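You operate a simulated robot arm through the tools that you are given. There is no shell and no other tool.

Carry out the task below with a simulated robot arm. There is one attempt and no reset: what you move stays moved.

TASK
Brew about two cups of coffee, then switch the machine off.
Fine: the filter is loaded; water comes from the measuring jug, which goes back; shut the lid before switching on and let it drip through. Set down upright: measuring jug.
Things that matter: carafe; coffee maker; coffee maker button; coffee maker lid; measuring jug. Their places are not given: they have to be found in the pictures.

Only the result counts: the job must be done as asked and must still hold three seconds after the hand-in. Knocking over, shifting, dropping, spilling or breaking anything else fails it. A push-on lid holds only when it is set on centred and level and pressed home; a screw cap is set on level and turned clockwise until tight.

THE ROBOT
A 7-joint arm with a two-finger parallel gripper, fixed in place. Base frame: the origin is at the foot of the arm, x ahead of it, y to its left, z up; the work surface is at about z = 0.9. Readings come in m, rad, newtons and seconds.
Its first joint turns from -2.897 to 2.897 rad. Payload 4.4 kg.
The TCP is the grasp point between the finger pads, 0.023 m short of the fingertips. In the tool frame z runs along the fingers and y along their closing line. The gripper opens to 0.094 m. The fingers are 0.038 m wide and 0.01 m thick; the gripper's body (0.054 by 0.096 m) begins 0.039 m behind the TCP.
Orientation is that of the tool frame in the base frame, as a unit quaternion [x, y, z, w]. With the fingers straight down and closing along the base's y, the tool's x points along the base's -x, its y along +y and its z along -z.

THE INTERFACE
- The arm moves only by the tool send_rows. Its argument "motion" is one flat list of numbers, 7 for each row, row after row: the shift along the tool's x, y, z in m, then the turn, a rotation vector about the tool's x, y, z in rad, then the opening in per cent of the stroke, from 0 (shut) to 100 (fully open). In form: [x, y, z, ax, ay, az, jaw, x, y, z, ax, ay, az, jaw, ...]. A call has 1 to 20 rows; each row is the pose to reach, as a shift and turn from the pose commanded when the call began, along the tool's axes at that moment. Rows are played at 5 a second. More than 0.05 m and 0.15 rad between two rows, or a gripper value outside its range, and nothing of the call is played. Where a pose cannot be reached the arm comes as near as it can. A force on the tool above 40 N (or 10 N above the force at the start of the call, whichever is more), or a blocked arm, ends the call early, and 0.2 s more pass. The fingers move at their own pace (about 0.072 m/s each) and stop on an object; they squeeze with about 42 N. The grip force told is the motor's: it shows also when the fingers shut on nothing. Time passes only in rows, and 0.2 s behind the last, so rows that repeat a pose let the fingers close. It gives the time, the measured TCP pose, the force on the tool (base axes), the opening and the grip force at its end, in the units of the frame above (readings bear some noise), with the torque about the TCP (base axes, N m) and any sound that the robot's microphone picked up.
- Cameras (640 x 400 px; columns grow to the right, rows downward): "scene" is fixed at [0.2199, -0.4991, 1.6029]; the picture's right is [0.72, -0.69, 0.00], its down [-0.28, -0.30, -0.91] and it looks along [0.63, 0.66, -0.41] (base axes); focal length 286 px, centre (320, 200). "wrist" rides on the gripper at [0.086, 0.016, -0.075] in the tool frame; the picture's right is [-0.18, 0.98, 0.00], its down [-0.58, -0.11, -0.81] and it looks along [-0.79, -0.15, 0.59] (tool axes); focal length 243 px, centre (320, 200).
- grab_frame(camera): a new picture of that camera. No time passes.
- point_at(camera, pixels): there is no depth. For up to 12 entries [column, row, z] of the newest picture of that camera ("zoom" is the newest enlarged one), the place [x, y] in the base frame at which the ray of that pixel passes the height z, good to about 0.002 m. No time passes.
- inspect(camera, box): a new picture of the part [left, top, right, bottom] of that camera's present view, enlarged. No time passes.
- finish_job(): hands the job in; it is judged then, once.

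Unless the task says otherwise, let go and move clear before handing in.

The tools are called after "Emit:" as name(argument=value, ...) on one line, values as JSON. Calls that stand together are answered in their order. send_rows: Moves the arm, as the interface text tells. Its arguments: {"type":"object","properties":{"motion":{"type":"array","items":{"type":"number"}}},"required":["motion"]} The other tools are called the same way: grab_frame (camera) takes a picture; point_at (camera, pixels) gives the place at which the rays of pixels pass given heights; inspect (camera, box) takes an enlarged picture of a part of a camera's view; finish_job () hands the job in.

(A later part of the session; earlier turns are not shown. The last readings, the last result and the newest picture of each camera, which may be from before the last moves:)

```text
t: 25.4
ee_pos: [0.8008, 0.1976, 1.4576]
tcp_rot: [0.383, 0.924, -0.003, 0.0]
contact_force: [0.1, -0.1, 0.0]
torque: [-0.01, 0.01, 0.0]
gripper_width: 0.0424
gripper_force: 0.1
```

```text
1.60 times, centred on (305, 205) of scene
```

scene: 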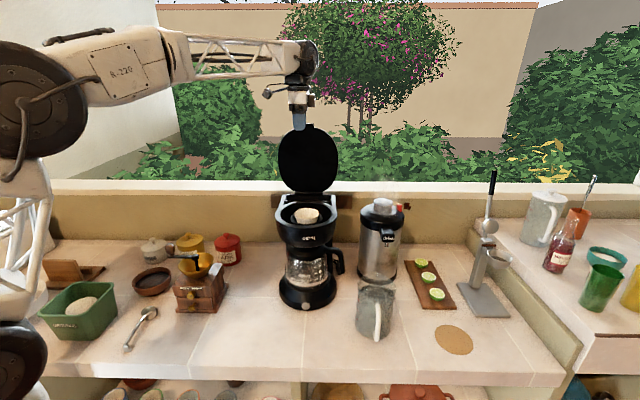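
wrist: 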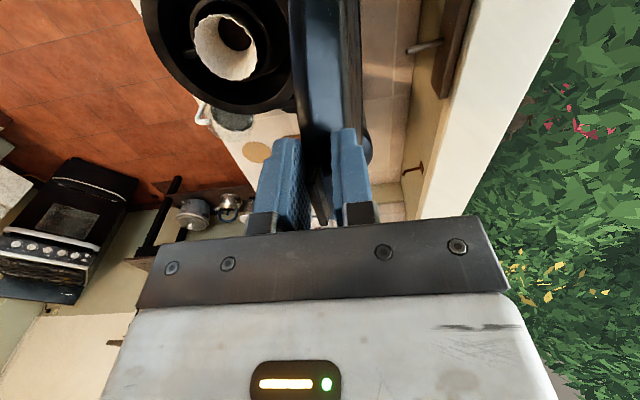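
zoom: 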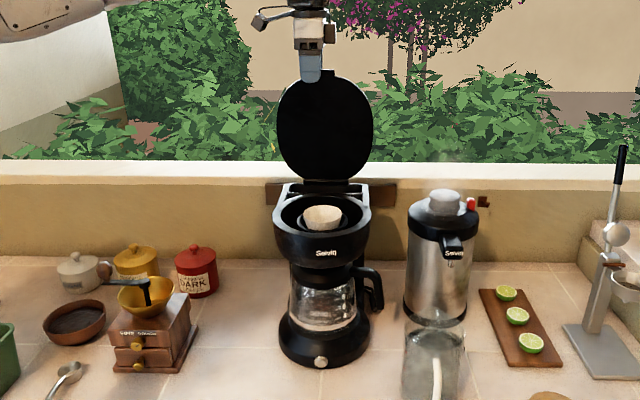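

The lid stays open by itself. I'll lift clear, back off, and look down into the machine.

Emit:
send_rows(motion=[0, 0, -0.04, 0, 0, 0, 45, 0, 0, -0.08, 0, 0, 0, 45, 0, 0, -0.1, 0, 0, 0, 60, 0.02, -0.04, -0.11, 0, 0, 0, 80, 0.04, -0.08, -0.11, 0, 0, 0, 100, 0.06, -0.12, -0.11, 0, 0, 0, 100, 0.09, -0.15, -0.11, 0, 0, 0, 100, 0.12, -0.17, -0.11, 0, 0, 0, 100])

Emit:
grab_frame(camera="wrist")

Emit:
inspect(camera="wrist", box=[240, 0, 460, 200])

Emit:
inspect(camera="scene", box=[250, 180, 370, 250])

```text
t: 27.2
ee_pos: [0.5938, 0.1643, 1.5696]
tcp_rot: [0.383, 0.924, -0.003, 0.0]
contact_force: [0.0, -0.1, -0.6]
torque: [0.01, 0.02, 0.0]
gripper_width: 0.0943
gripper_force: 0.0
```

```text
taken
```

wrist: 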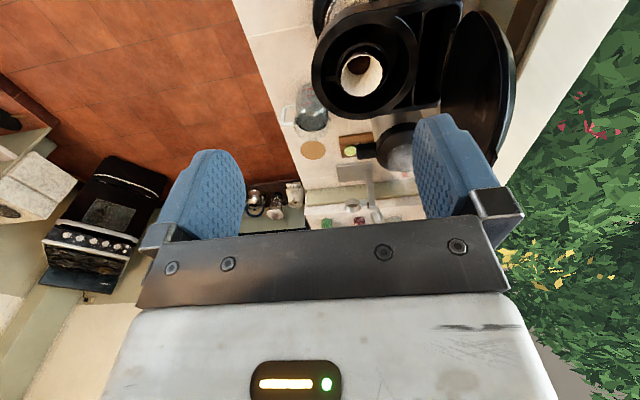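

```text
2.00 times, centred on (350, 100) of wrist
```

zoom: 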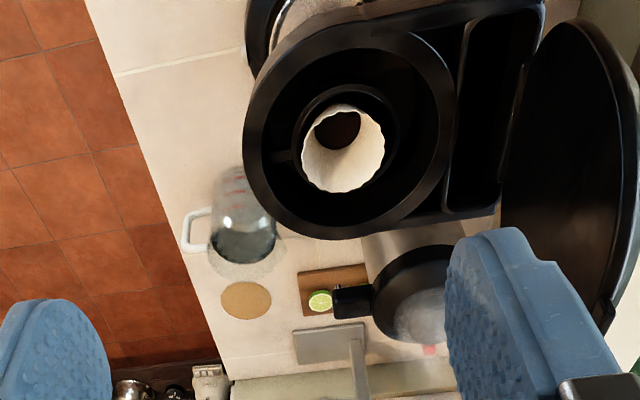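

```text
5.33 times, centred on (310, 215) of scene
```

zoom: 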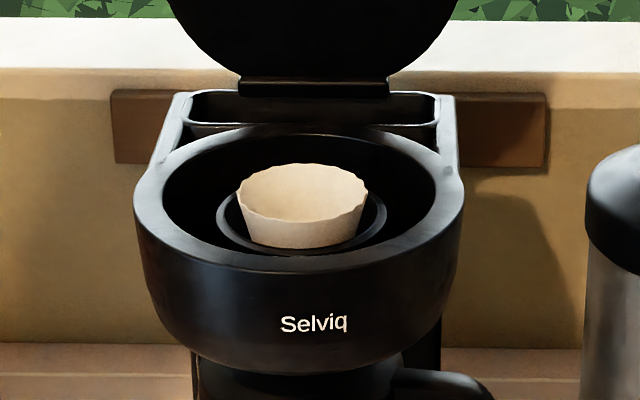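

Behind the round filter well there's a rectangular water tank slot, at wrist-zoom (445–540, 10–205), right in front of the open lid. I'll measure the slot, the rims and the jug.

Emit:
point_at(camera="wrist", pixels=[[412, 12, 1.21], [460, 5, 1.21], [402, 103, 1.21], [437, 103, 1.21], [303, 75, 1.21], [363, 105, 1.21], [395, 118, 1.21], [440, 110, 1.21]])

Emit:
point_at(camera="zoom", pixels=[[183, 125, 1.21], [440, 125, 1.21], [190, 95, 1.21], [435, 95, 1.21], [133, 200, 1.205], [462, 195, 1.205], [300, 265, 1.205], [240, 88, 1.215], [388, 88, 1.215]])

```text
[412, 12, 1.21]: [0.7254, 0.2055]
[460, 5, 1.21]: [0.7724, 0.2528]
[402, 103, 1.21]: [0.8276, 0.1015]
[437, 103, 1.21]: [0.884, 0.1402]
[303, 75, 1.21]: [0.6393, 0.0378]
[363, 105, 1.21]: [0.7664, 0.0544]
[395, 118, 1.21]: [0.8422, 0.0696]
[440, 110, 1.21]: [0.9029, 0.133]
```

```text
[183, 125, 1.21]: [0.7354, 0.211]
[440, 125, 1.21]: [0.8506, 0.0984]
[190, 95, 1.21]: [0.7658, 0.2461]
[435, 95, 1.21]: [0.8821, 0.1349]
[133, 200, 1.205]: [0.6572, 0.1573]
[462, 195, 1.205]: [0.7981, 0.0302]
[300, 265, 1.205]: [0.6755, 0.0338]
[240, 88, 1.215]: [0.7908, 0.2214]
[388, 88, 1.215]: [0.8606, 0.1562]
```

The slot runs from (0.735, 0.211)/(0.766, 0.246) to (0.851, 0.098)/(0.882, 0.135), about 0.16 m long and 0.045 m wide at z≈1.21. Next I'll measure the jug in both views.

Emit:
inspect(camera="wrist", box=[270, 70, 350, 150])

Emit:
inspect(camera="scene", box=[340, 270, 410, 345])

```text
5.00 times, centred on (310, 110) of wrist
```

zoom: 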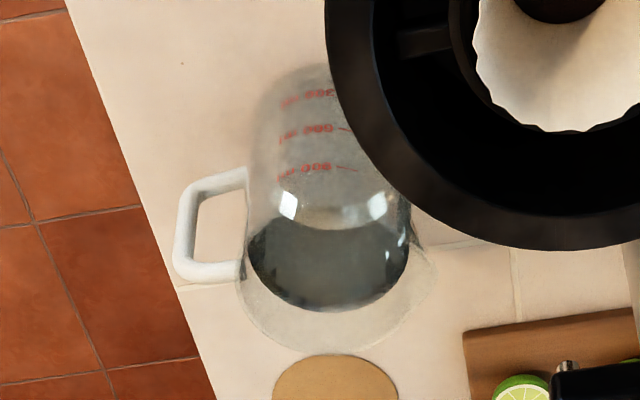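

```text
5.33 times, centred on (375, 308) of scene
```

zoom: 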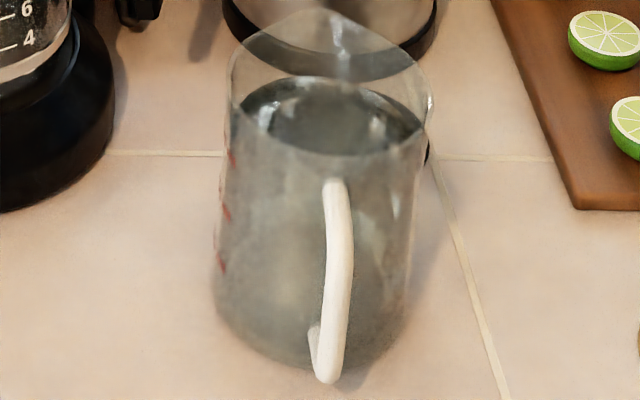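

Emit:
point_at(camera="scene", pixels=[[378.2, 304.5, 1.03], [378.2, 304.5, 1.05], [376.5, 340.5, 0.92], [376.5, 340.5, 0.94], [379, 320, 0.98], [379, 320, 1.0]])

Emit:
point_at(camera="wrist", pixels=[[283, 123, 1.03], [283, 123, 1.05], [284, 108, 0.92], [284, 108, 0.94], [283, 115, 0.98], [283, 115, 1.0], [295.5, 124, 1.03], [295.5, 124, 1.05], [297, 105.5, 0.92], [297, 105.5, 0.94]])

```text
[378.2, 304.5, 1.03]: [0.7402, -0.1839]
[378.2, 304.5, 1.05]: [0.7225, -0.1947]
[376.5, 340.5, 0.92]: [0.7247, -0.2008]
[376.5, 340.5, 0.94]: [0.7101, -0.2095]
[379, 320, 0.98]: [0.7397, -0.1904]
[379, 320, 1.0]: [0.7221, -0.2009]
```

```text
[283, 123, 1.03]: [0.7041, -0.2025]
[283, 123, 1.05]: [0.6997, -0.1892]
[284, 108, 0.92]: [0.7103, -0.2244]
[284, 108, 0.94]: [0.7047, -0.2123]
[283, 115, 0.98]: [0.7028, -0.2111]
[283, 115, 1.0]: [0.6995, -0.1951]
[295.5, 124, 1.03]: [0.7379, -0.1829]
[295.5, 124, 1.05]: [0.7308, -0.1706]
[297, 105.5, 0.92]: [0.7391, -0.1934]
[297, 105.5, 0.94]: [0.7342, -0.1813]
```

The handle's top joint is at (0.738, -0.183, 1.03) and its outer bar at about (0.704, -0.208). That puts the jug centre near (0.785, -0.152) with the spout pointing at yaw ≈35°. I'll move in front of the counter by the jug handle.

Emit:
send_rows(motion=[-0.0235, -0.0294, 0.0246, 0, 0, 0.0134, 100, -0.0471, -0.0588, 0.0492, 0, 0, 0.0268, 100, -0.0706, -0.0883, 0.0738, 0, 0, 0.0403, 100, -0.0942, -0.1177, 0.0985, 0, 0, 0.0537, 100, -0.1177, -0.1471, 0.1231, 0, 0, 0.0671, 100, -0.1412, -0.1765, 0.1477, 0, 0, 0.0805, 100, -0.1648, -0.206, 0.1723, 0, 0, 0.094, 100, -0.1883, -0.2354, 0.1969, 0, 0, 0.1074, 100, -0.2118, -0.2648, 0.2215, 0, 0, 0.1208, 100, -0.2354, -0.2942, 0.2462, 0, 0, 0.1342, 100, -0.2589, -0.3237, 0.2708, 0, 0, 0.1477, 100, -0.2825, -0.3531, 0.2954, 0, 0, 0.1611, 100, -0.306, -0.3825, 0.32, 0, 0, 0.1745, 100])

Emit:
grab_frame(camera="scene")

Emit:
grab_frame(camera="wrist")

```text
t: 30.0
ee_pos: [0.5427, -0.3259, 1.2512]
tcp_rot: [0.462, 0.887, -0.003, 0.001]
contact_force: [-0.3, 1.0, 0.1]
torque: [0.02, -0.04, 0.0]
gripper_width: 0.0939
gripper_force: 0.0
```

```text
taken
```

scene: 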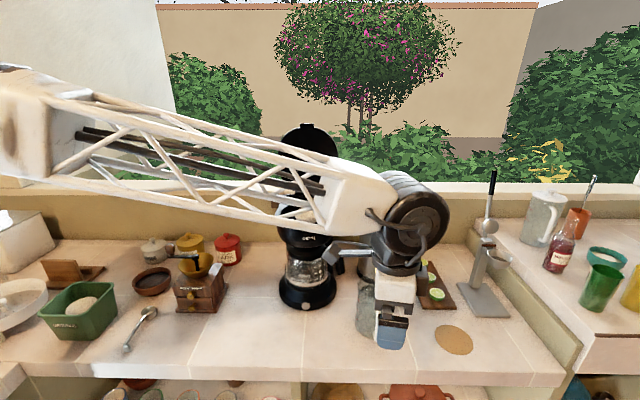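

```text
taken
```

wrist: 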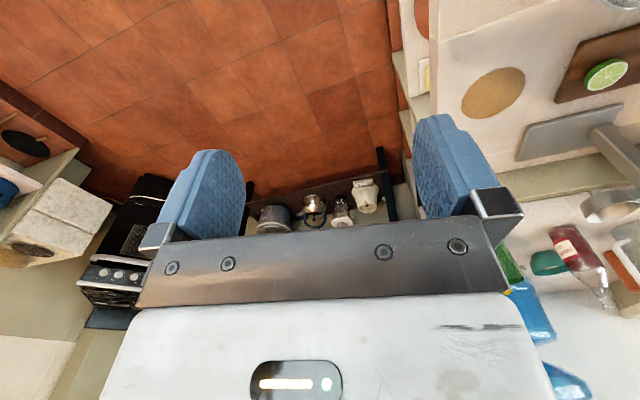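

I'm in front of the counter at z 1.25. Now I'll tilt the tool horizontal towards the jug.

Emit:
send_rows(motion=[0, 0, 0, -0.131, 0, 0, 100, 0, 0, 0, -0.262, 0, 0, 100, 0, 0, 0, -0.393, 0, 0, 100, 0, 0, 0, -0.524, 0, 0, 100, 0, 0, 0, -0.654, 0, 0, 100, 0, 0, 0, -0.785, 0, 0, 100, 0, 0, 0, -0.916, 0, 0, 100, 0, 0, 0, -1.047, 0, 0, 100, 0, 0, 0, -1.178, 0, 0, 100, 0, 0, 0, -1.309, 0, 0, 100, 0, 0, 0, -1.44, 0, 0, 100, 0, 0, 0, -1.571, 0, 0, 100])

Emit:
grab_frame(camera="scene")

```text
t: 32.0
ee_pos: [0.5917, -0.2468, 1.2413]
tcp_rot: [0.332, 0.769, 0.505, 0.206]
contact_force: [-0.2, 0.4, 0.7]
torque: [0.03, -0.02, -0.01]
gripper_width: 0.0941
gripper_force: 0.0
stopped in row 10: the arm was blocked; the commanded pose is now the measured one
```

```text
taken
```

scene: 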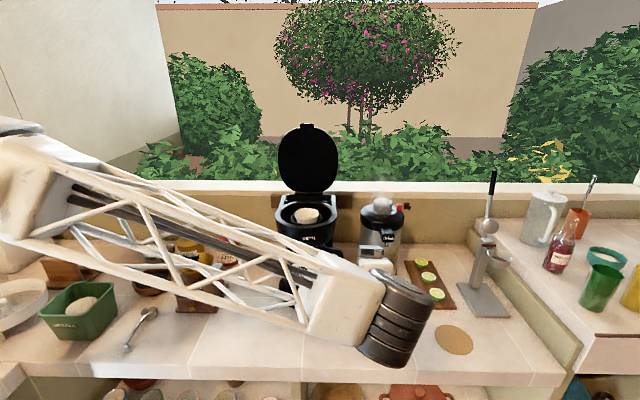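

The arm ran out of joint range with the tool fully horizontal at that yaw. I'll back out to pointing down, and then use a 45° downward pitch for the handle grasp instead.

Emit:
send_rows(motion=[-0.0024, 0.002, -0.0118, 0.1286, -0.0122, 0.0143, 100, -0.0048, 0.004, -0.0236, 0.2571, -0.0244, 0.0287, 100, -0.0072, 0.0059, -0.0354, 0.3857, -0.0367, 0.043, 100, -0.0096, 0.0079, -0.0472, 0.5142, -0.0489, 0.0573, 100, -0.0121, 0.0099, -0.0591, 0.6428, -0.0611, 0.0717, 100, -0.0145, 0.0119, -0.0709, 0.7713, -0.0733, 0.086, 100, -0.0169, 0.0138, -0.0827, 0.8999, -0.0856, 0.1003, 100, -0.0193, 0.0158, -0.0945, 1.0284, -0.0978, 0.1147, 100, -0.0217, 0.0178, -0.1063, 1.157, -0.11, 0.129, 100])

```text
t: 34.0
ee_pos: [0.5384, -0.3311, 1.3004]
tcp_rot: [0.469, 0.883, -0.005, 0.002]
contact_force: [0.7, 0.1, 0.2]
torque: [-0.01, -0.01, -0.04]
gripper_width: 0.0941
gripper_force: 0.0
```

I'm back to pointing straight down. Now I'll yaw to 35° so the tool lines up with the jug's handle.

Emit:
send_rows(motion=[0, 0, 0, 0, 0, -0.1444, 100, 0, 0, 0, 0, 0, -0.2887, 100, 0, 0, 0, 0, 0, -0.4331, 100, 0, 0, 0, 0, 0, -0.5775, 100, 0, 0, 0, 0, 0, -0.7218, 100, 0, 0, 0, 0, 0, -0.8662, 100, 0, 0, 0, 0, 0, -1.0105, 100, 0, 0, 0, 0, 0, -1.1549, 100, 0, 0, 0, 0, 0, -1.2993, 100, 0, 0, 0, 0, 0, -1.4436, 100, 0, 0, 0, 0, 0, -1.588, 100])

```text
t: 36.4
ee_pos: [0.5384, -0.3316, 1.3015]
tcp_rot: [-0.303, 0.953, -0.004, -0.002]
contact_force: [-0.2, -0.9, -0.3]
torque: [-0.01, -0.02, 0.03]
gripper_width: 0.0941
gripper_force: 0.0
```

Yaw is now 35.3°. I'll pitch 45° outward while moving to a standoff behind the handle, then look.

Emit:
send_rows(motion=[-0.0146, 0.0004, 0.0257, 0, -0.1121, 0, 80, -0.0292, 0.0009, 0.0514, 0, -0.2243, 0, 70, -0.0438, 0.0013, 0.0771, 0, -0.3364, 0, 60, -0.0584, 0.0018, 0.1029, 0, -0.4486, 0, 60, -0.073, 0.0022, 0.1286, 0, -0.5607, 0, 60, -0.0876, 0.0027, 0.1543, 0, -0.6729, 0, 60, -0.1022, 0.0031, 0.18, 0, -0.785, 0, 60])

Emit:
grab_frame(camera="wrist")

Emit:
grab_frame(camera="scene")

```text
t: 38.0
ee_pos: [0.6181, -0.2709, 1.1182]
tcp_rot: [-0.281, 0.881, 0.112, 0.363]
contact_force: [-0.3, -0.3, 0.2]
torque: [0.0, -0.05, 0.02]
gripper_width: 0.0563
gripper_force: 0.1
```

```text
taken
```

wrist: 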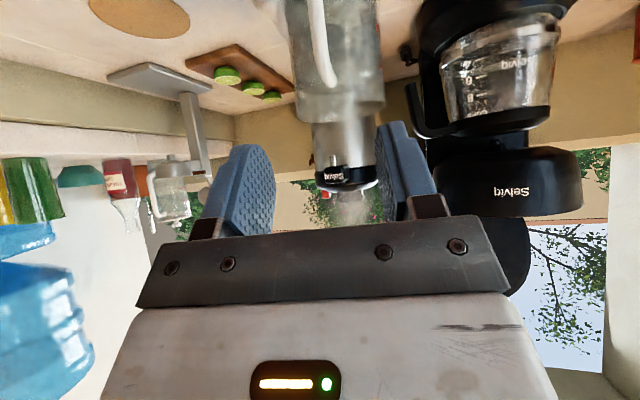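

```text
taken
```

scene: 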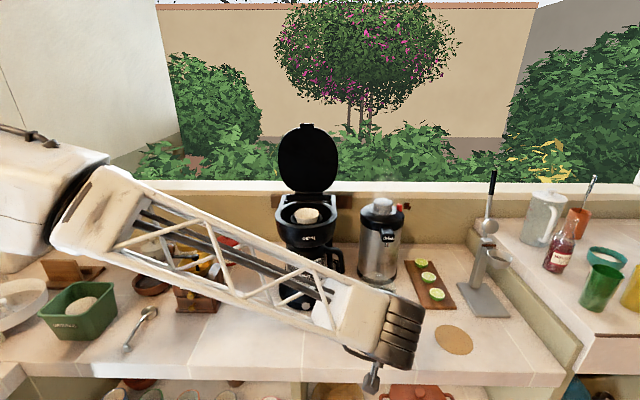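

The wrist camera now sees the handle bar at about (320,40), roughly centred between the fingers. I'll zoom in and compute where the handle is.

Emit:
inspect(camera="wrist", box=[240, 0, 440, 140])

Emit:
point_at(camera="wrist", pixels=[[327, 83, 1.04], [327, 83, 1.03], [320, 40, 1.0], [320, 40, 0.99], [318, 20, 0.98], [316, 2, 0.96], [283, 105, 1.07], [385, 103, 1.07]])

```text
2.86 times, centred on (340, 70) of wrist
```

zoom: 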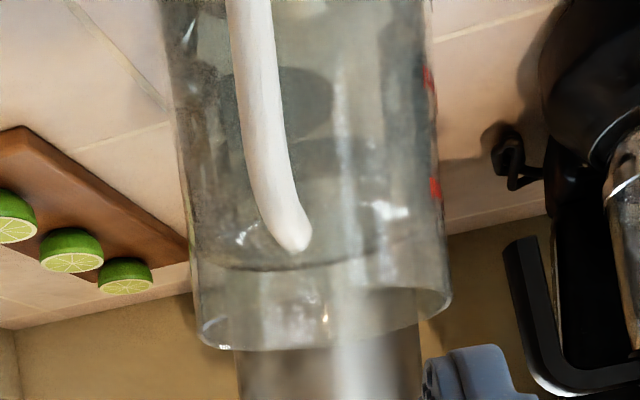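

```text
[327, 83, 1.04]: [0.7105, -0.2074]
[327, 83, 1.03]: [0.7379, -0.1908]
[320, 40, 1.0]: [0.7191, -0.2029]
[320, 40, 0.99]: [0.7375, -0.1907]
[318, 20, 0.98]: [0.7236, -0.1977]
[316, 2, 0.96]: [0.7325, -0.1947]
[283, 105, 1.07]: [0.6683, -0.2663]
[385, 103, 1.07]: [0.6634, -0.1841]
```

The handle bar is aligned with the tool axis to within about 2 mm, and spans z≈0.94–1.02 at about 0.106 m ahead. I'll advance most of the way with the fingers straddling it and check.

Emit:
send_rows(motion=[0.0085, 0, 0.03, 0, 0, 0, 55, 0.017, 0, 0.06, 0, 0, 0, 50, 0.017, 0, 0.09, 0, 0, 0, 50, 0.017, 0, 0.115, 0, 0, 0, 50, 0.017, 0, 0.135, 0, 0, 0, 50])

Emit:
grab_frame(camera="wrist")

Emit:
inspect(camera="wrist", box=[200, 0, 440, 240])

```text
t: 39.2
ee_pos: [0.6878, -0.2218, 1.0134]
tcp_rot: [-0.28, 0.882, 0.112, 0.362]
contact_force: [0.4, 0.0, -0.9]
torque: [0.01, 0.02, 0.0]
gripper_width: 0.0471
gripper_force: 0.0
```

```text
taken
```

wrist: 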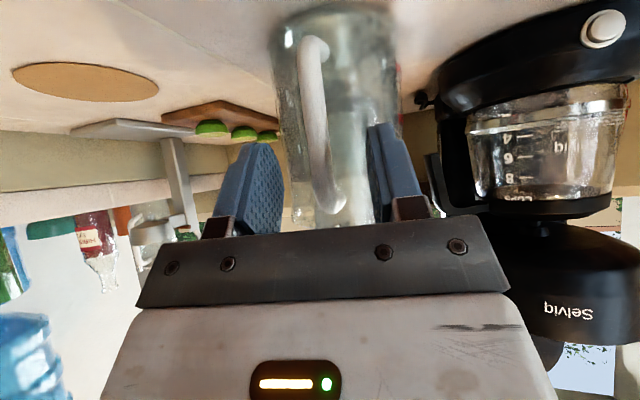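

```text
1.67 times, centred on (320, 120) of wrist
```

zoom: 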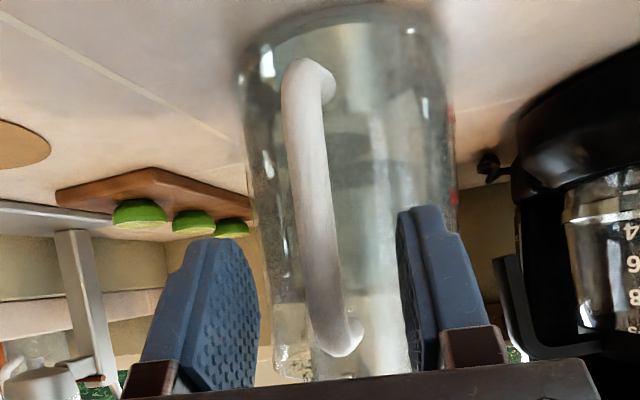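

The bar sits midway between the fingers, and triangulating the handle's upper joint (z≈1.032) agrees with the plan. I'll advance the last 0.032 m and close.

Emit:
send_rows(motion=[0, 0, 0.016, 0, 0, 0, 50, 0, 0, 0.032, 0, 0, 0, 50, 0, 0, 0.032, 0, 0, 0, 20, 0, 0, 0.032, 0, 0, 0, 0, 0, 0, 0.032, 0, 0, 0, 0, 0, 0, 0.032, 0, 0, 0, 0])

Emit:
grab_frame(camera="wrist")

Emit:
inspect(camera="wrist", box=[200, 0, 440, 240])

```text
t: 40.6
ee_pos: [0.7072, -0.2119, 0.9894]
tcp_rot: [-0.281, 0.882, 0.112, 0.362]
contact_force: [1.9, 1.9, 2.7]
torque: [0.8, -0.02, -0.08]
gripper_width: 0.0127
gripper_force: 42.2
```

```text
taken
```

wrist: 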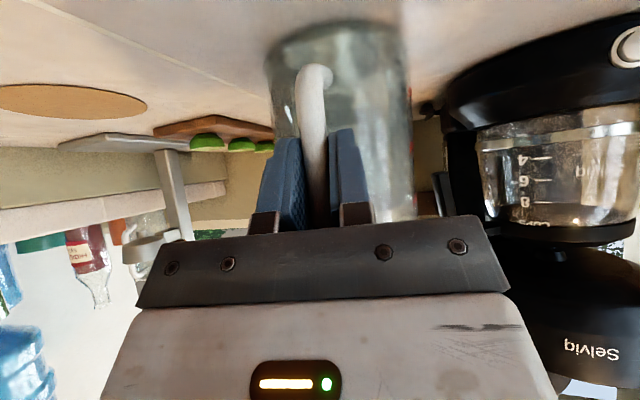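

```text
1.67 times, centred on (320, 120) of wrist
```

zoom: 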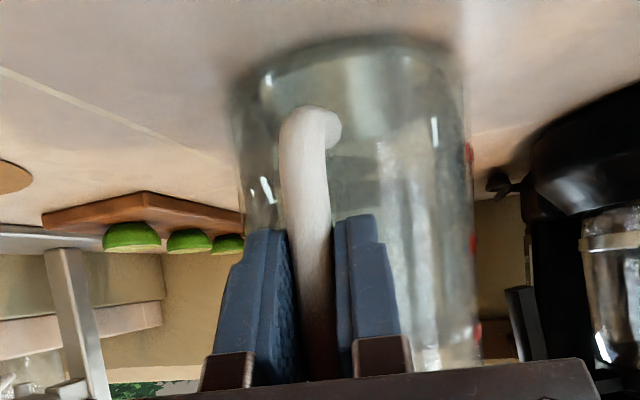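

I have a grip on the handle (opening 12.7 mm, 42 N). I'll do a test lift of 8 mm to check the weight and whether the jug stays level.

Emit:
send_rows(motion=[-0.0014, 0, -0.0014, 0, 0, 0, 0, -0.0028, 0, -0.0028, 0, 0, 0, 0, -0.0042, 0, -0.0042, 0, 0, 0, 0, -0.0057, 0, -0.0057, 0, 0, 0, 0, -0.0057, 0, -0.0057, 0, 0, 0, 0])

Emit:
inspect(camera="wrist", box=[200, 0, 440, 240])

Emit:
inspect(camera="scene", box=[320, 240, 440, 350])

```text
t: 41.8
ee_pos: [0.7049, -0.2103, 0.9968]
tcp_rot: [-0.28, 0.882, 0.112, 0.363]
contact_force: [-0.1, 0.4, -10.4]
torque: [-0.6, 0.72, 0.01]
gripper_width: 0.0131
gripper_force: 42.2
```

```text
1.67 times, centred on (320, 120) of wrist
```

zoom: 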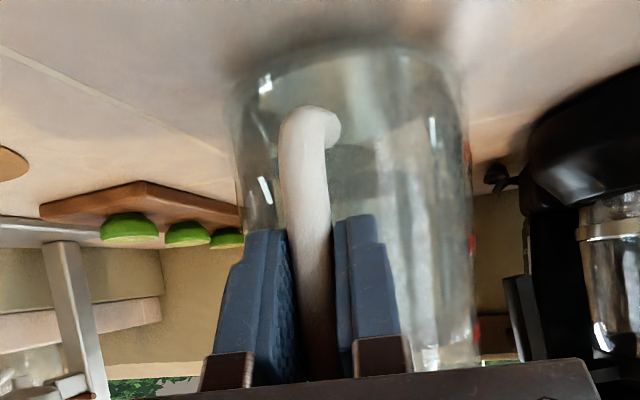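

```text
3.64 times, centred on (380, 295) of scene
```

zoom: 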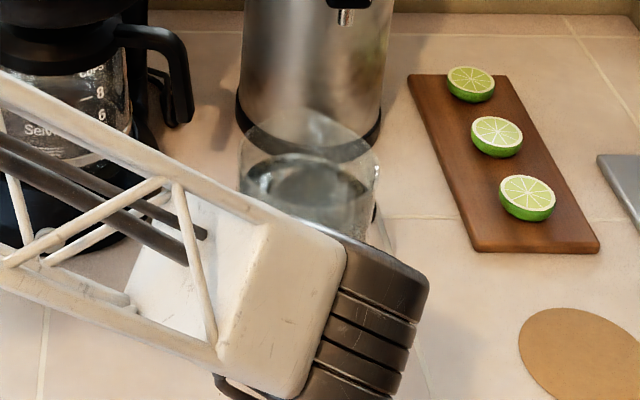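

The jug lifts with no visible slip: -10.4 N, and a torque that matches its weight at about 0.09 m. I'll raise it further, slowly, and check again.

Emit:
send_rows(motion=[-0.007, 0, -0.0071, 0, 0, 0, 0, -0.0141, 0, -0.0143, 0, 0, 0, 0, -0.0211, 0, -0.0214, 0, 0, 0, 0, -0.0281, 0, -0.0285, 0, 0, 0, 0, -0.0281, 0, -0.0285, 0, 0, 0, 0, -0.0281, 0, -0.0285, 0, 0, 0, 0])

Emit:
send_rows(motion=[0, 0, 0, 0, 0, 0, 0])

Emit:
inspect(camera="wrist", box=[200, 0, 440, 240])

Emit:
inspect(camera="scene", box=[320, 220, 440, 330])

```text
t: 43.2
ee_pos: [0.7055, -0.2108, 1.0379]
tcp_rot: [-0.28, 0.882, 0.112, 0.363]
contact_force: [0.2, 0.6, -10.3]
torque: [-0.61, 0.7, -0.03]
gripper_width: 0.0128
gripper_force: 42.3
```

```text
t: 43.6
ee_pos: [0.7062, -0.2119, 1.0377]
tcp_rot: [-0.28, 0.882, 0.111, 0.362]
contact_force: [0.7, -0.2, -11.6]
torque: [-0.58, 0.71, 0.0]
gripper_width: 0.0126
gripper_force: 42.2
```

```text
1.67 times, centred on (320, 120) of wrist
```

zoom: 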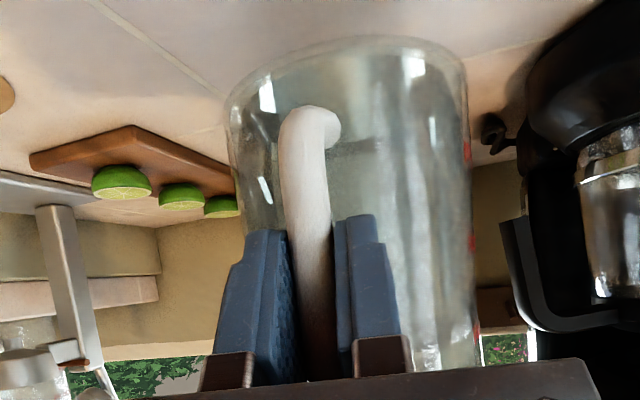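

```text
3.64 times, centred on (380, 275) of scene
```

zoom: 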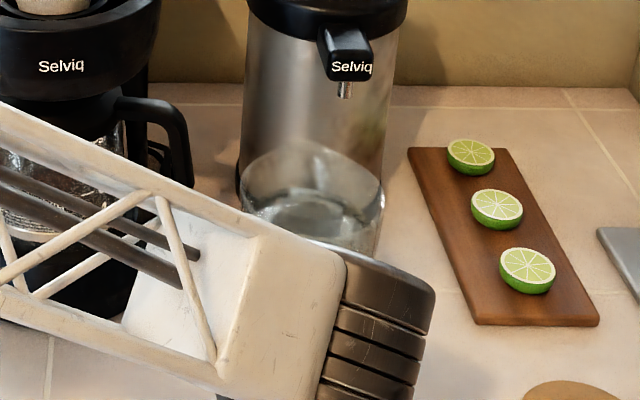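

The jug hangs steady: about 10.8 N, with the torque about the TCP around 0.93 N·m (I'll use these as the baseline for measuring what I pour). I'll back it away from the steel dispenser and raise it clear of the machine.

Emit:
send_rows(motion=[0.0014, 0.0005, -0.0202, 0, 0, 0, 0, 0.0036, 0.0012, -0.054, 0, 0, 0, 0, 0.0062, 0.0021, -0.0911, 0, 0, 0, 0, 0.0087, 0.003, -0.1282, 0, 0, 0, 0, 0.0114, 0.0039, -0.1687, 0, 0, 0, 0, -0.0101, 0.016, -0.1896, 0, 0, 0, 0, -0.0333, 0.029, -0.2121, 0, 0, 0, 0, -0.0582, 0.043, -0.2362, 0, 0, 0, 0, -0.083, 0.0569, -0.2603, 0, 0, 0, 0, -0.1079, 0.0709, -0.2844, 0, 0, 0, 0, -0.1311, 0.0839, -0.3069, 0, 0, 0, 0, -0.1477, 0.0932, -0.323, 0, 0, 0, 0, -0.1543, 0.0969, -0.3294, 0, 0, 0, 0, -0.1543, 0.0969, -0.3294, 0, 0, 0, 0])

Emit:
send_rows(motion=[0, 0, 0, 0, 0, 0, 0])

Emit:
grab_frame(camera="wrist")

Emit:
grab_frame(camera="scene")

```text
t: 46.6
ee_pos: [0.55, -0.1998, 1.3806]
tcp_rot: [-0.28, 0.882, 0.112, 0.362]
contact_force: [-0.9, -0.8, -10.9]
torque: [-0.63, 0.71, 0.03]
gripper_width: 0.0128
gripper_force: 42.0
```

```text
t: 47.0
ee_pos: [0.5499, -0.1991, 1.3792]
tcp_rot: [-0.281, 0.881, 0.112, 0.363]
contact_force: [-0.3, 0.1, -10.8]
torque: [-0.56, 0.7, -0.01]
gripper_width: 0.0128
gripper_force: 41.5
```

```text
taken
```

wrist: 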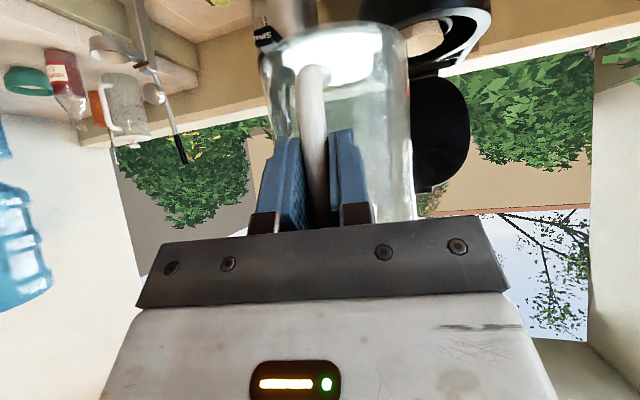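

```text
taken
```

scene: 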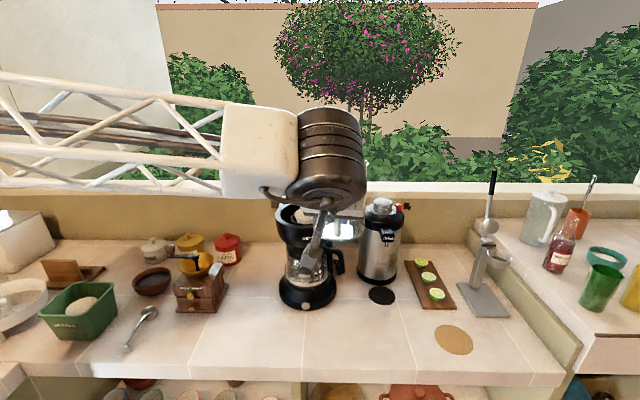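

The jug is level and clear at z 1.38. I'll swing it around in front of the machine to its left side, keeping it upright.

Emit:
send_rows(motion=[-0.0047, 0.0145, 0.0045, 0.0257, 0.0002, 0.0261, 0, -0.0141, 0.0435, 0.0136, 0.0772, 0.0006, 0.0784, 0, -0.025, 0.0773, 0.0241, 0.1373, 0.0011, 0.1394, 0, -0.036, 0.1111, 0.0346, 0.1974, 0.0016, 0.2003, 0, -0.0469, 0.1449, 0.0452, 0.2575, 0.0021, 0.2613, 0, -0.0579, 0.1787, 0.0557, 0.3175, 0.0026, 0.3223, 0, -0.068, 0.2101, 0.0655, 0.3733, 0.003, 0.3789, 0, -0.0782, 0.2415, 0.0753, 0.4291, 0.0035, 0.4355, 0, -0.0883, 0.2615, 0.0986, 0.4659, 0.0038, 0.4729, 0, -0.1001, 0.2849, 0.1258, 0.5089, 0.0042, 0.5165, 0, -0.1119, 0.3083, 0.1531, 0.5519, 0.0045, 0.5601, 0, -0.1237, 0.3316, 0.1803, 0.5948, 0.0049, 0.6037, 0, -0.1355, 0.355, 0.2075, 0.6378, 0.0052, 0.6473, 0, -0.1473, 0.3784, 0.2347, 0.6808, 0.0056, 0.6909, 0, -0.1574, 0.3984, 0.258, 0.7176, 0.0059, 0.7283, 0, -0.1625, 0.4084, 0.2697, 0.736, 0.006, 0.747, 0])

Emit:
send_rows(motion=[0, 0, 0, 0, 0, 0, 0])

Emit:
grab_frame(camera="wrist")

Emit:
grab_frame(camera="scene")

```text
t: 50.4
ee_pos: [0.5649, 0.3088, 1.2985]
tcp_rot: [0.2, 0.903, -0.085, 0.37]
contact_force: [0.3, -0.6, -9.6]
torque: [0.22, 0.88, -0.01]
gripper_width: 0.0131
gripper_force: 41.9
```

```text
t: 50.8
ee_pos: [0.5644, 0.307, 1.2982]
tcp_rot: [0.199, 0.904, -0.085, 0.37]
contact_force: [0.5, -0.4, -10.2]
torque: [0.22, 0.89, -0.04]
gripper_width: 0.0129
gripper_force: 42.1
```

```text
taken
```

wrist: 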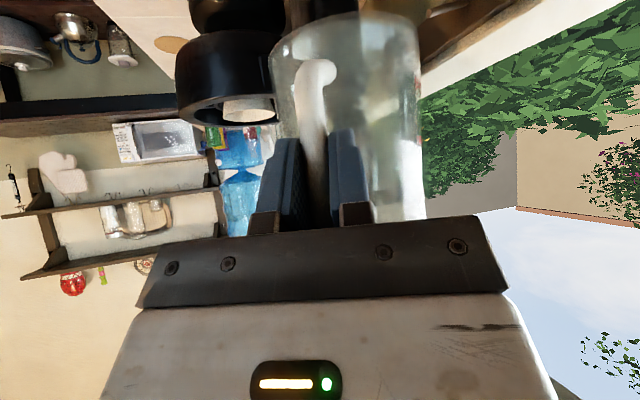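

```text
taken
```

scene: 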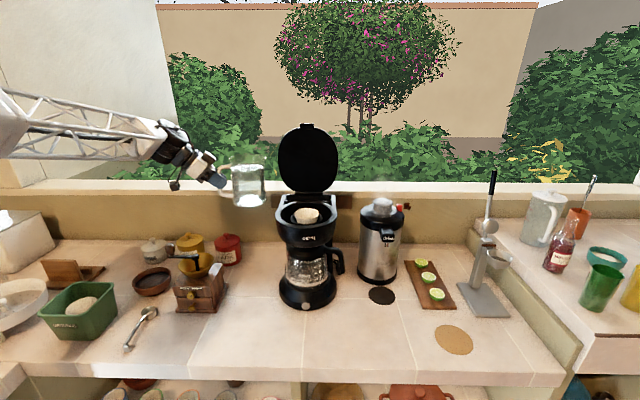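

The jug is held level at the machine's left, at scene (249,185), with the spout towards the machine. I'll zoom in to locate the lip relative to the slot.

Emit:
inspect(camera="scene", box=[200, 120, 350, 250])

Emit:
inspect(camera="scene", box=[220, 150, 290, 220])

Emit:
inspect(camera="wrist", box=[240, 0, 440, 230])

```text
3.08 times, centred on (275, 185) of scene
```

zoom: 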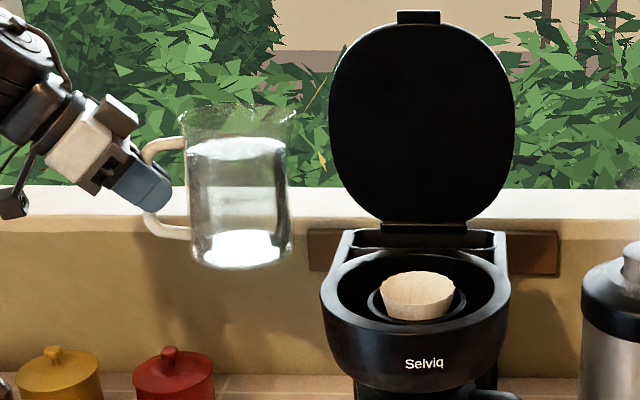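

```text
5.71 times, centred on (255, 185) of scene
```

zoom: 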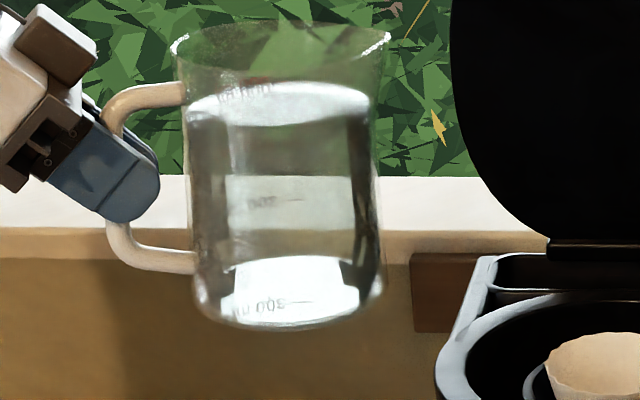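

```text
1.74 times, centred on (340, 115) of wrist
```

zoom: 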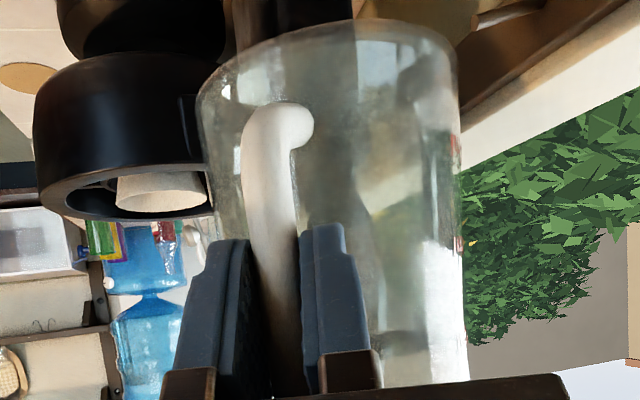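

This side view is very clear: the spout tip is at zoom (390,38), the water surface sits just above the 900 mark, and the slot's left end is near zoom (490,262). I'll check the spout tip's computed position.

Emit:
point_at(camera="scene", pixels=[[267.3, 156.6, 1.3765], [267.3, 156.6, 1.37], [267.3, 156.6, 1.385], [229.5, 158, 1.37], [264.5, 237, 1.21]])

Emit:
inspect(camera="scene", box=[270, 180, 340, 240])

```text
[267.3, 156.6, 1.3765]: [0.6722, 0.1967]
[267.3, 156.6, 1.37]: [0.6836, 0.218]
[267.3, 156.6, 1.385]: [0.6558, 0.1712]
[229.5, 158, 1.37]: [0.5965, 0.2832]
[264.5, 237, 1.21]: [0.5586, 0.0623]
```

```text
6.67 times, centred on (305, 210) of scene
```

zoom: 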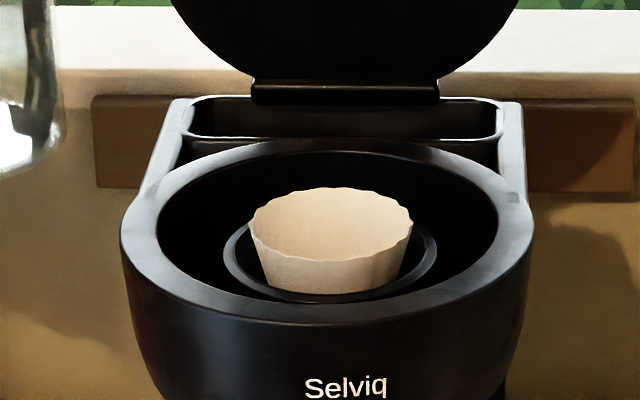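

Emit:
point_at(camera="scene", pixels=[[306.8, 126, 1.42], [306.8, 126, 1.43], [306.8, 126, 1.44], [306.8, 126, 1.45], [282, 155, 1.35], [282, 155, 1.34], [282, 155, 1.36], [307, 193, 1.215], [307, 193, 1.225]])

```text
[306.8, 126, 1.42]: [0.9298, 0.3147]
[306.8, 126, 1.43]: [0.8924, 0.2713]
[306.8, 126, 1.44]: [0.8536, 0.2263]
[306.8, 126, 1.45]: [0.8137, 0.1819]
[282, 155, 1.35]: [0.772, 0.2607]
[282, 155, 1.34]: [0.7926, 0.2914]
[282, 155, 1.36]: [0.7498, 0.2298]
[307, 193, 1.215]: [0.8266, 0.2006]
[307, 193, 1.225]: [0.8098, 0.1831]
```

The lid leans back about 11°, so it's clear. From the measurements the lip is 0.150 m ahead of and 0.064 m above the TCP. I'll pre-tilt to 18°, below the pouring angle, while still left of the machine.

Emit:
send_rows(motion=[-0.0037, -0.0021, -0.0012, 0, 0.05, 0, 0, -0.0074, -0.0042, -0.0024, 0, 0.115, 0, 0, -0.0112, -0.0063, -0.0037, 0, 0.18, 0, 0, -0.0149, -0.0084, -0.0049, 0, 0.25, 0, 0, -0.0186, -0.0105, -0.0061, 0, 0.314, 0, 0, -0.0186, -0.0105, -0.0061, 0, 0.314, 0, 0])

Emit:
inspect(camera="scene", box=[220, 130, 330, 230])

Emit:
inspect(camera="wrist", box=[150, 0, 450, 230])

```text
t: 52.2
ee_pos: [0.5671, 0.2949, 1.3153]
tcp_rot: [0.209, 0.95, -0.053, 0.224]
contact_force: [0.9, 0.6, -11.1]
torque: [0.2, 0.79, -0.03]
gripper_width: 0.0127
gripper_force: 42.5
```

```text
4.00 times, centred on (275, 180) of scene
```

zoom: 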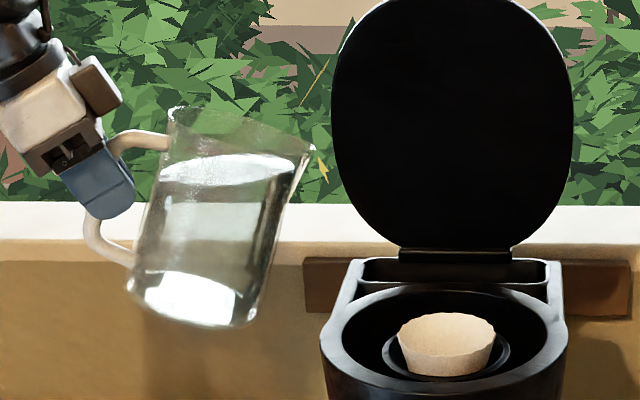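

```text
1.74 times, centred on (300, 115) of wrist
```

zoom: 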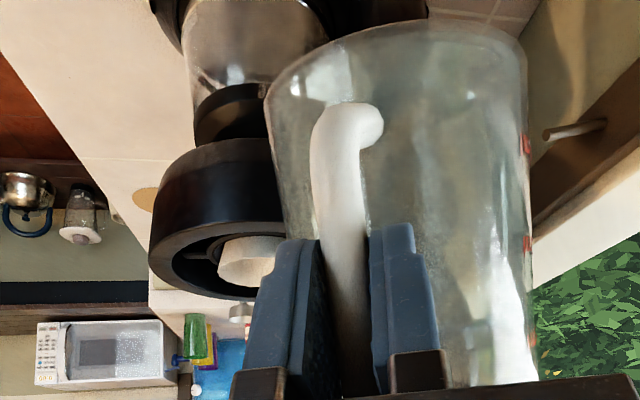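

The surface is still below the lip, at zoom (313,148). I'll check the lip's measured position before moving it over the slot.

Emit:
point_at(camera="scene", pixels=[[273.25, 167, 1.33], [273.25, 167, 1.325], [273.25, 167, 1.335], [273.25, 167, 1.34]])

```text
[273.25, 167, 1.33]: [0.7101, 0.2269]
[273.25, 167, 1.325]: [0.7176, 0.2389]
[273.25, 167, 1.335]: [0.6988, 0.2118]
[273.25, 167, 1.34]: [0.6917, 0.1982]
```

The lip position matches the prediction to within 4 mm. I'll slide it over the slot's left end, still at 18° so nothing pours.

Emit:
send_rows(motion=[-0.0057, 0, 0.0022, 0, 0, 0, 0, -0.0167, 0.0001, 0.0064, 0, 0, 0, 0, -0.0299, 0.0002, 0.0115, 0, 0, 0, 0, -0.0411, 0.0003, 0.0158, 0, 0, 0, 0, -0.0478, 0.0003, 0.0184, 0, 0, 0, 0, -0.0478, 0.0003, 0.0184, 0, 0, 0, 0])

Emit:
inspect(camera="scene", box=[230, 140, 330, 230])

Emit:
inspect(camera="wrist", box=[150, 0, 450, 230])

```text
t: 53.6
ee_pos: [0.6137, 0.276, 1.3223]
tcp_rot: [0.21, 0.95, -0.053, 0.224]
contact_force: [0.4, -0.1, -10.5]
torque: [0.22, 0.83, -0.03]
gripper_width: 0.0128
gripper_force: 42.4
```

```text
4.44 times, centred on (280, 185) of scene
```

zoom: 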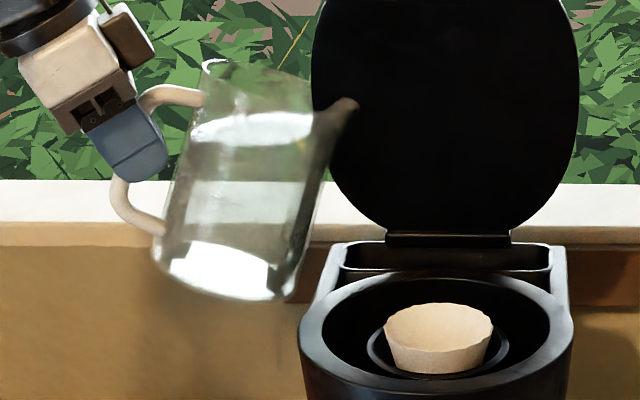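

```text
1.74 times, centred on (300, 115) of wrist
```

zoom: 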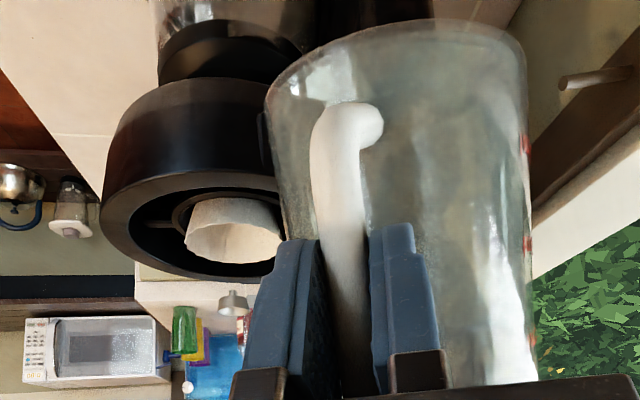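

The lip is at zoom (355,103), right above the slot's left end. I'll tilt slowly about the lip to 28°, where flow should just start.

Emit:
send_rows(motion=[-0.0023, 0, -0.0053, 0, 0.0349, 0, 0, -0.0046, -0.0001, -0.0105, 0, 0.0698, 0, 0, -0.0072, -0.0001, -0.0155, 0, 0.1047, 0, 0, -0.0098, -0.0002, -0.0205, 0, 0.1396, 0, 0, -0.0113, -0.0002, -0.0229, 0, 0.1571, 0, 0, -0.0127, -0.0002, -0.0254, 0, 0.1745, 0, 0])

Emit:
inspect(camera="scene", box=[230, 140, 330, 230])

Emit:
inspect(camera="wrist", box=[150, 0, 450, 230])

```text
t: 55.0
ee_pos: [0.6147, 0.2753, 1.351]
tcp_rot: [0.213, 0.966, -0.033, 0.14]
contact_force: [0.8, -0.5, -10.8]
torque: [0.15, 0.72, -0.01]
gripper_width: 0.0128
gripper_force: 42.2
```

```text
4.44 times, centred on (280, 185) of scene
```

zoom: 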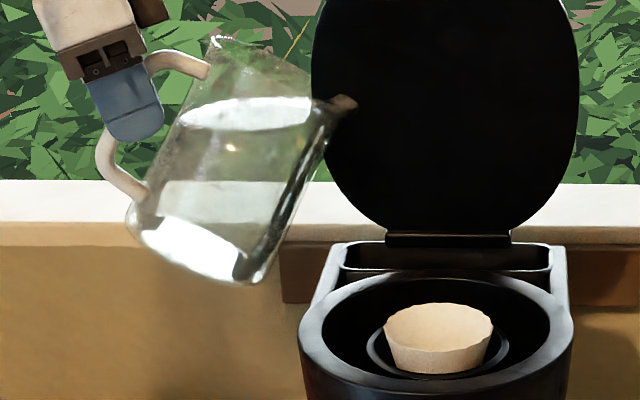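

```text
1.74 times, centred on (300, 115) of wrist
```

zoom: 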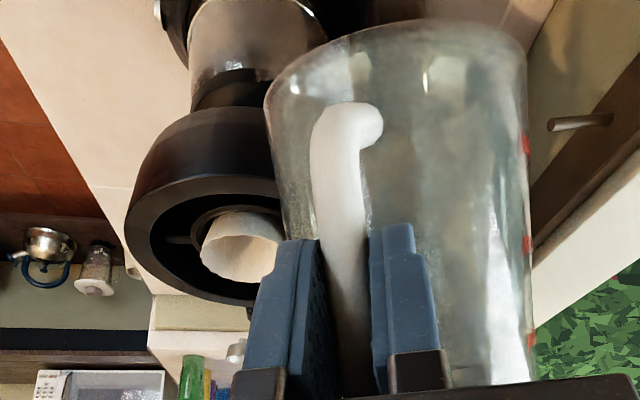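

No flow yet at 28°. I'll continue to 34° in small steps and look for the stream.

Emit:
send_rows(motion=[-0.0012, 0, -0.0027, 0, 0.0175, 0, 0, -0.0023, 0, -0.0053, 0, 0.0349, 0, 0, -0.0035, 0, -0.0079, 0, 0.0524, 0, 0, -0.0046, 0, -0.0104, 0, 0.0698, 0, 0, -0.0059, 0, -0.013, 0, 0.0873, 0, 0, -0.0072, 0, -0.0155, 0, 0.1047, 0, 0])

Emit:
inspect(camera="scene", box=[230, 140, 330, 230])

Emit:
inspect(camera="scene", box=[265, 150, 325, 215])

```text
t: 56.4
ee_pos: [0.6167, 0.2743, 1.3666]
tcp_rot: [0.215, 0.972, -0.022, 0.089]
contact_force: [-0.6, 0.7, -10.5]
torque: [0.11, 0.65, 0.0]
gripper_width: 0.0128
gripper_force: 41.9
```

```text
4.44 times, centred on (280, 185) of scene
```

zoom: 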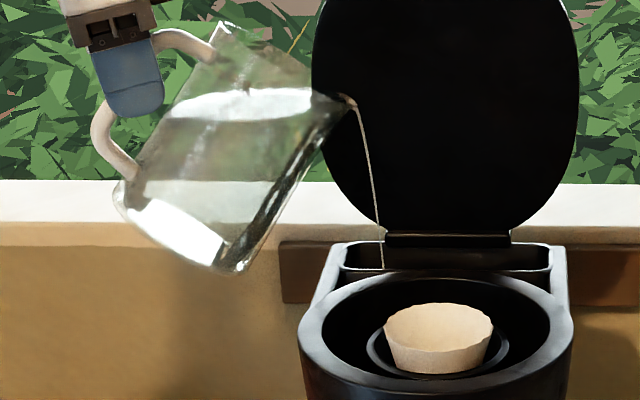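

```text
6.15 times, centred on (295, 182) of scene
```

zoom: 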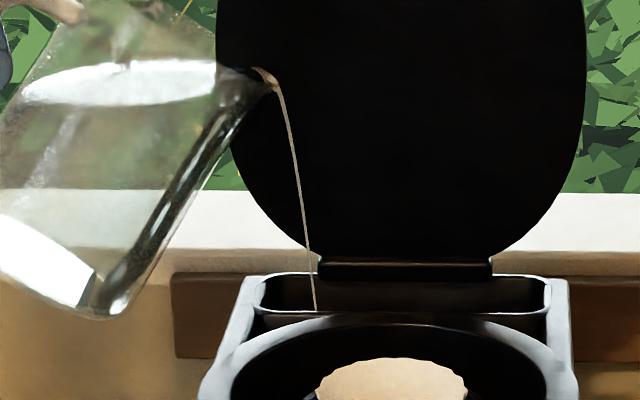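

A thin stream is flowing, and it disappears behind the slot's front wall at zoom (316,310), so it's landing in the tank. I'll check the landing position and keep pouring.

Emit:
point_at(camera="scene", pixels=[[294.3, 199.9, 1.21], [294.3, 199.9, 1.2], [293.8, 196, 1.21], [292.5, 188, 1.25]])

Emit:
send_rows(motion=[-0.0013, 0, -0.0025, 0, 0.0175, 0, 0, -0.0027, 0, -0.005, 0, 0.0349, 0, 0, -0.0027, 0, -0.005, 0, 0.0349, 0, 0])

Emit:
inspect(camera="scene", box=[230, 140, 330, 230])

```text
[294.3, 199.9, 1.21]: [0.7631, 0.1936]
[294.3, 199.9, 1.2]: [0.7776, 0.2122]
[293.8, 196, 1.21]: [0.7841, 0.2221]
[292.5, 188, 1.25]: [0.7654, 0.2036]
```

```text
t: 57.2
ee_pos: [0.6188, 0.274, 1.3727]
tcp_rot: [0.215, 0.974, -0.018, 0.073]
contact_force: [-0.1, 0.4, -11.1]
torque: [0.12, 0.65, 0.0]
gripper_width: 0.013
gripper_force: 42.3
```

```text
4.44 times, centred on (280, 185) of scene
```

zoom: 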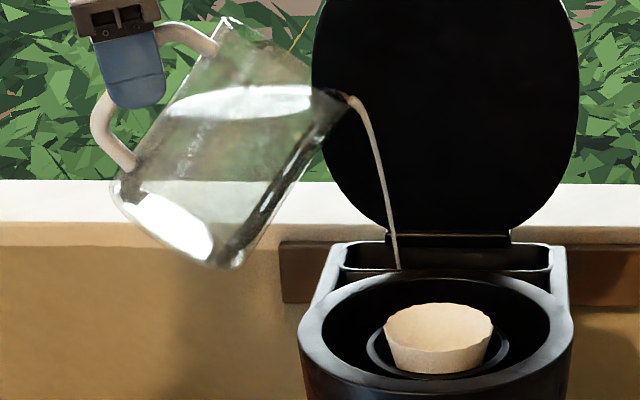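

The stream is thicker and lands further right, around zoom (399,268), still inside the slot. I'll hold here and watch the weight.

Emit:
send_rows(motion=[0, 0, 0, 0, 0, 0, 0, 0, 0, 0, 0, 0, 0, 0, 0, 0, 0, 0, 0, 0, 0, 0, 0, 0, 0, 0, 0, 0])

Emit:
inspect(camera="scene", box=[230, 140, 330, 230])

```text
t: 58.2
ee_pos: [0.6197, 0.2746, 1.3729]
tcp_rot: [0.215, 0.974, -0.019, 0.073]
contact_force: [0.8, 0.2, -10.2]
torque: [0.12, 0.65, -0.02]
gripper_width: 0.0128
gripper_force: 42.1
```

```text
4.44 times, centred on (280, 185) of scene
```

zoom: 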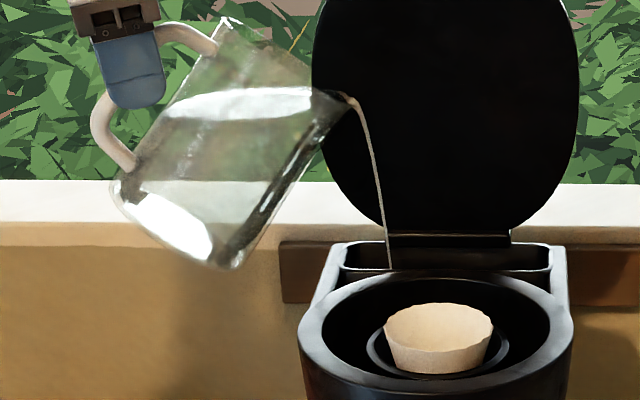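

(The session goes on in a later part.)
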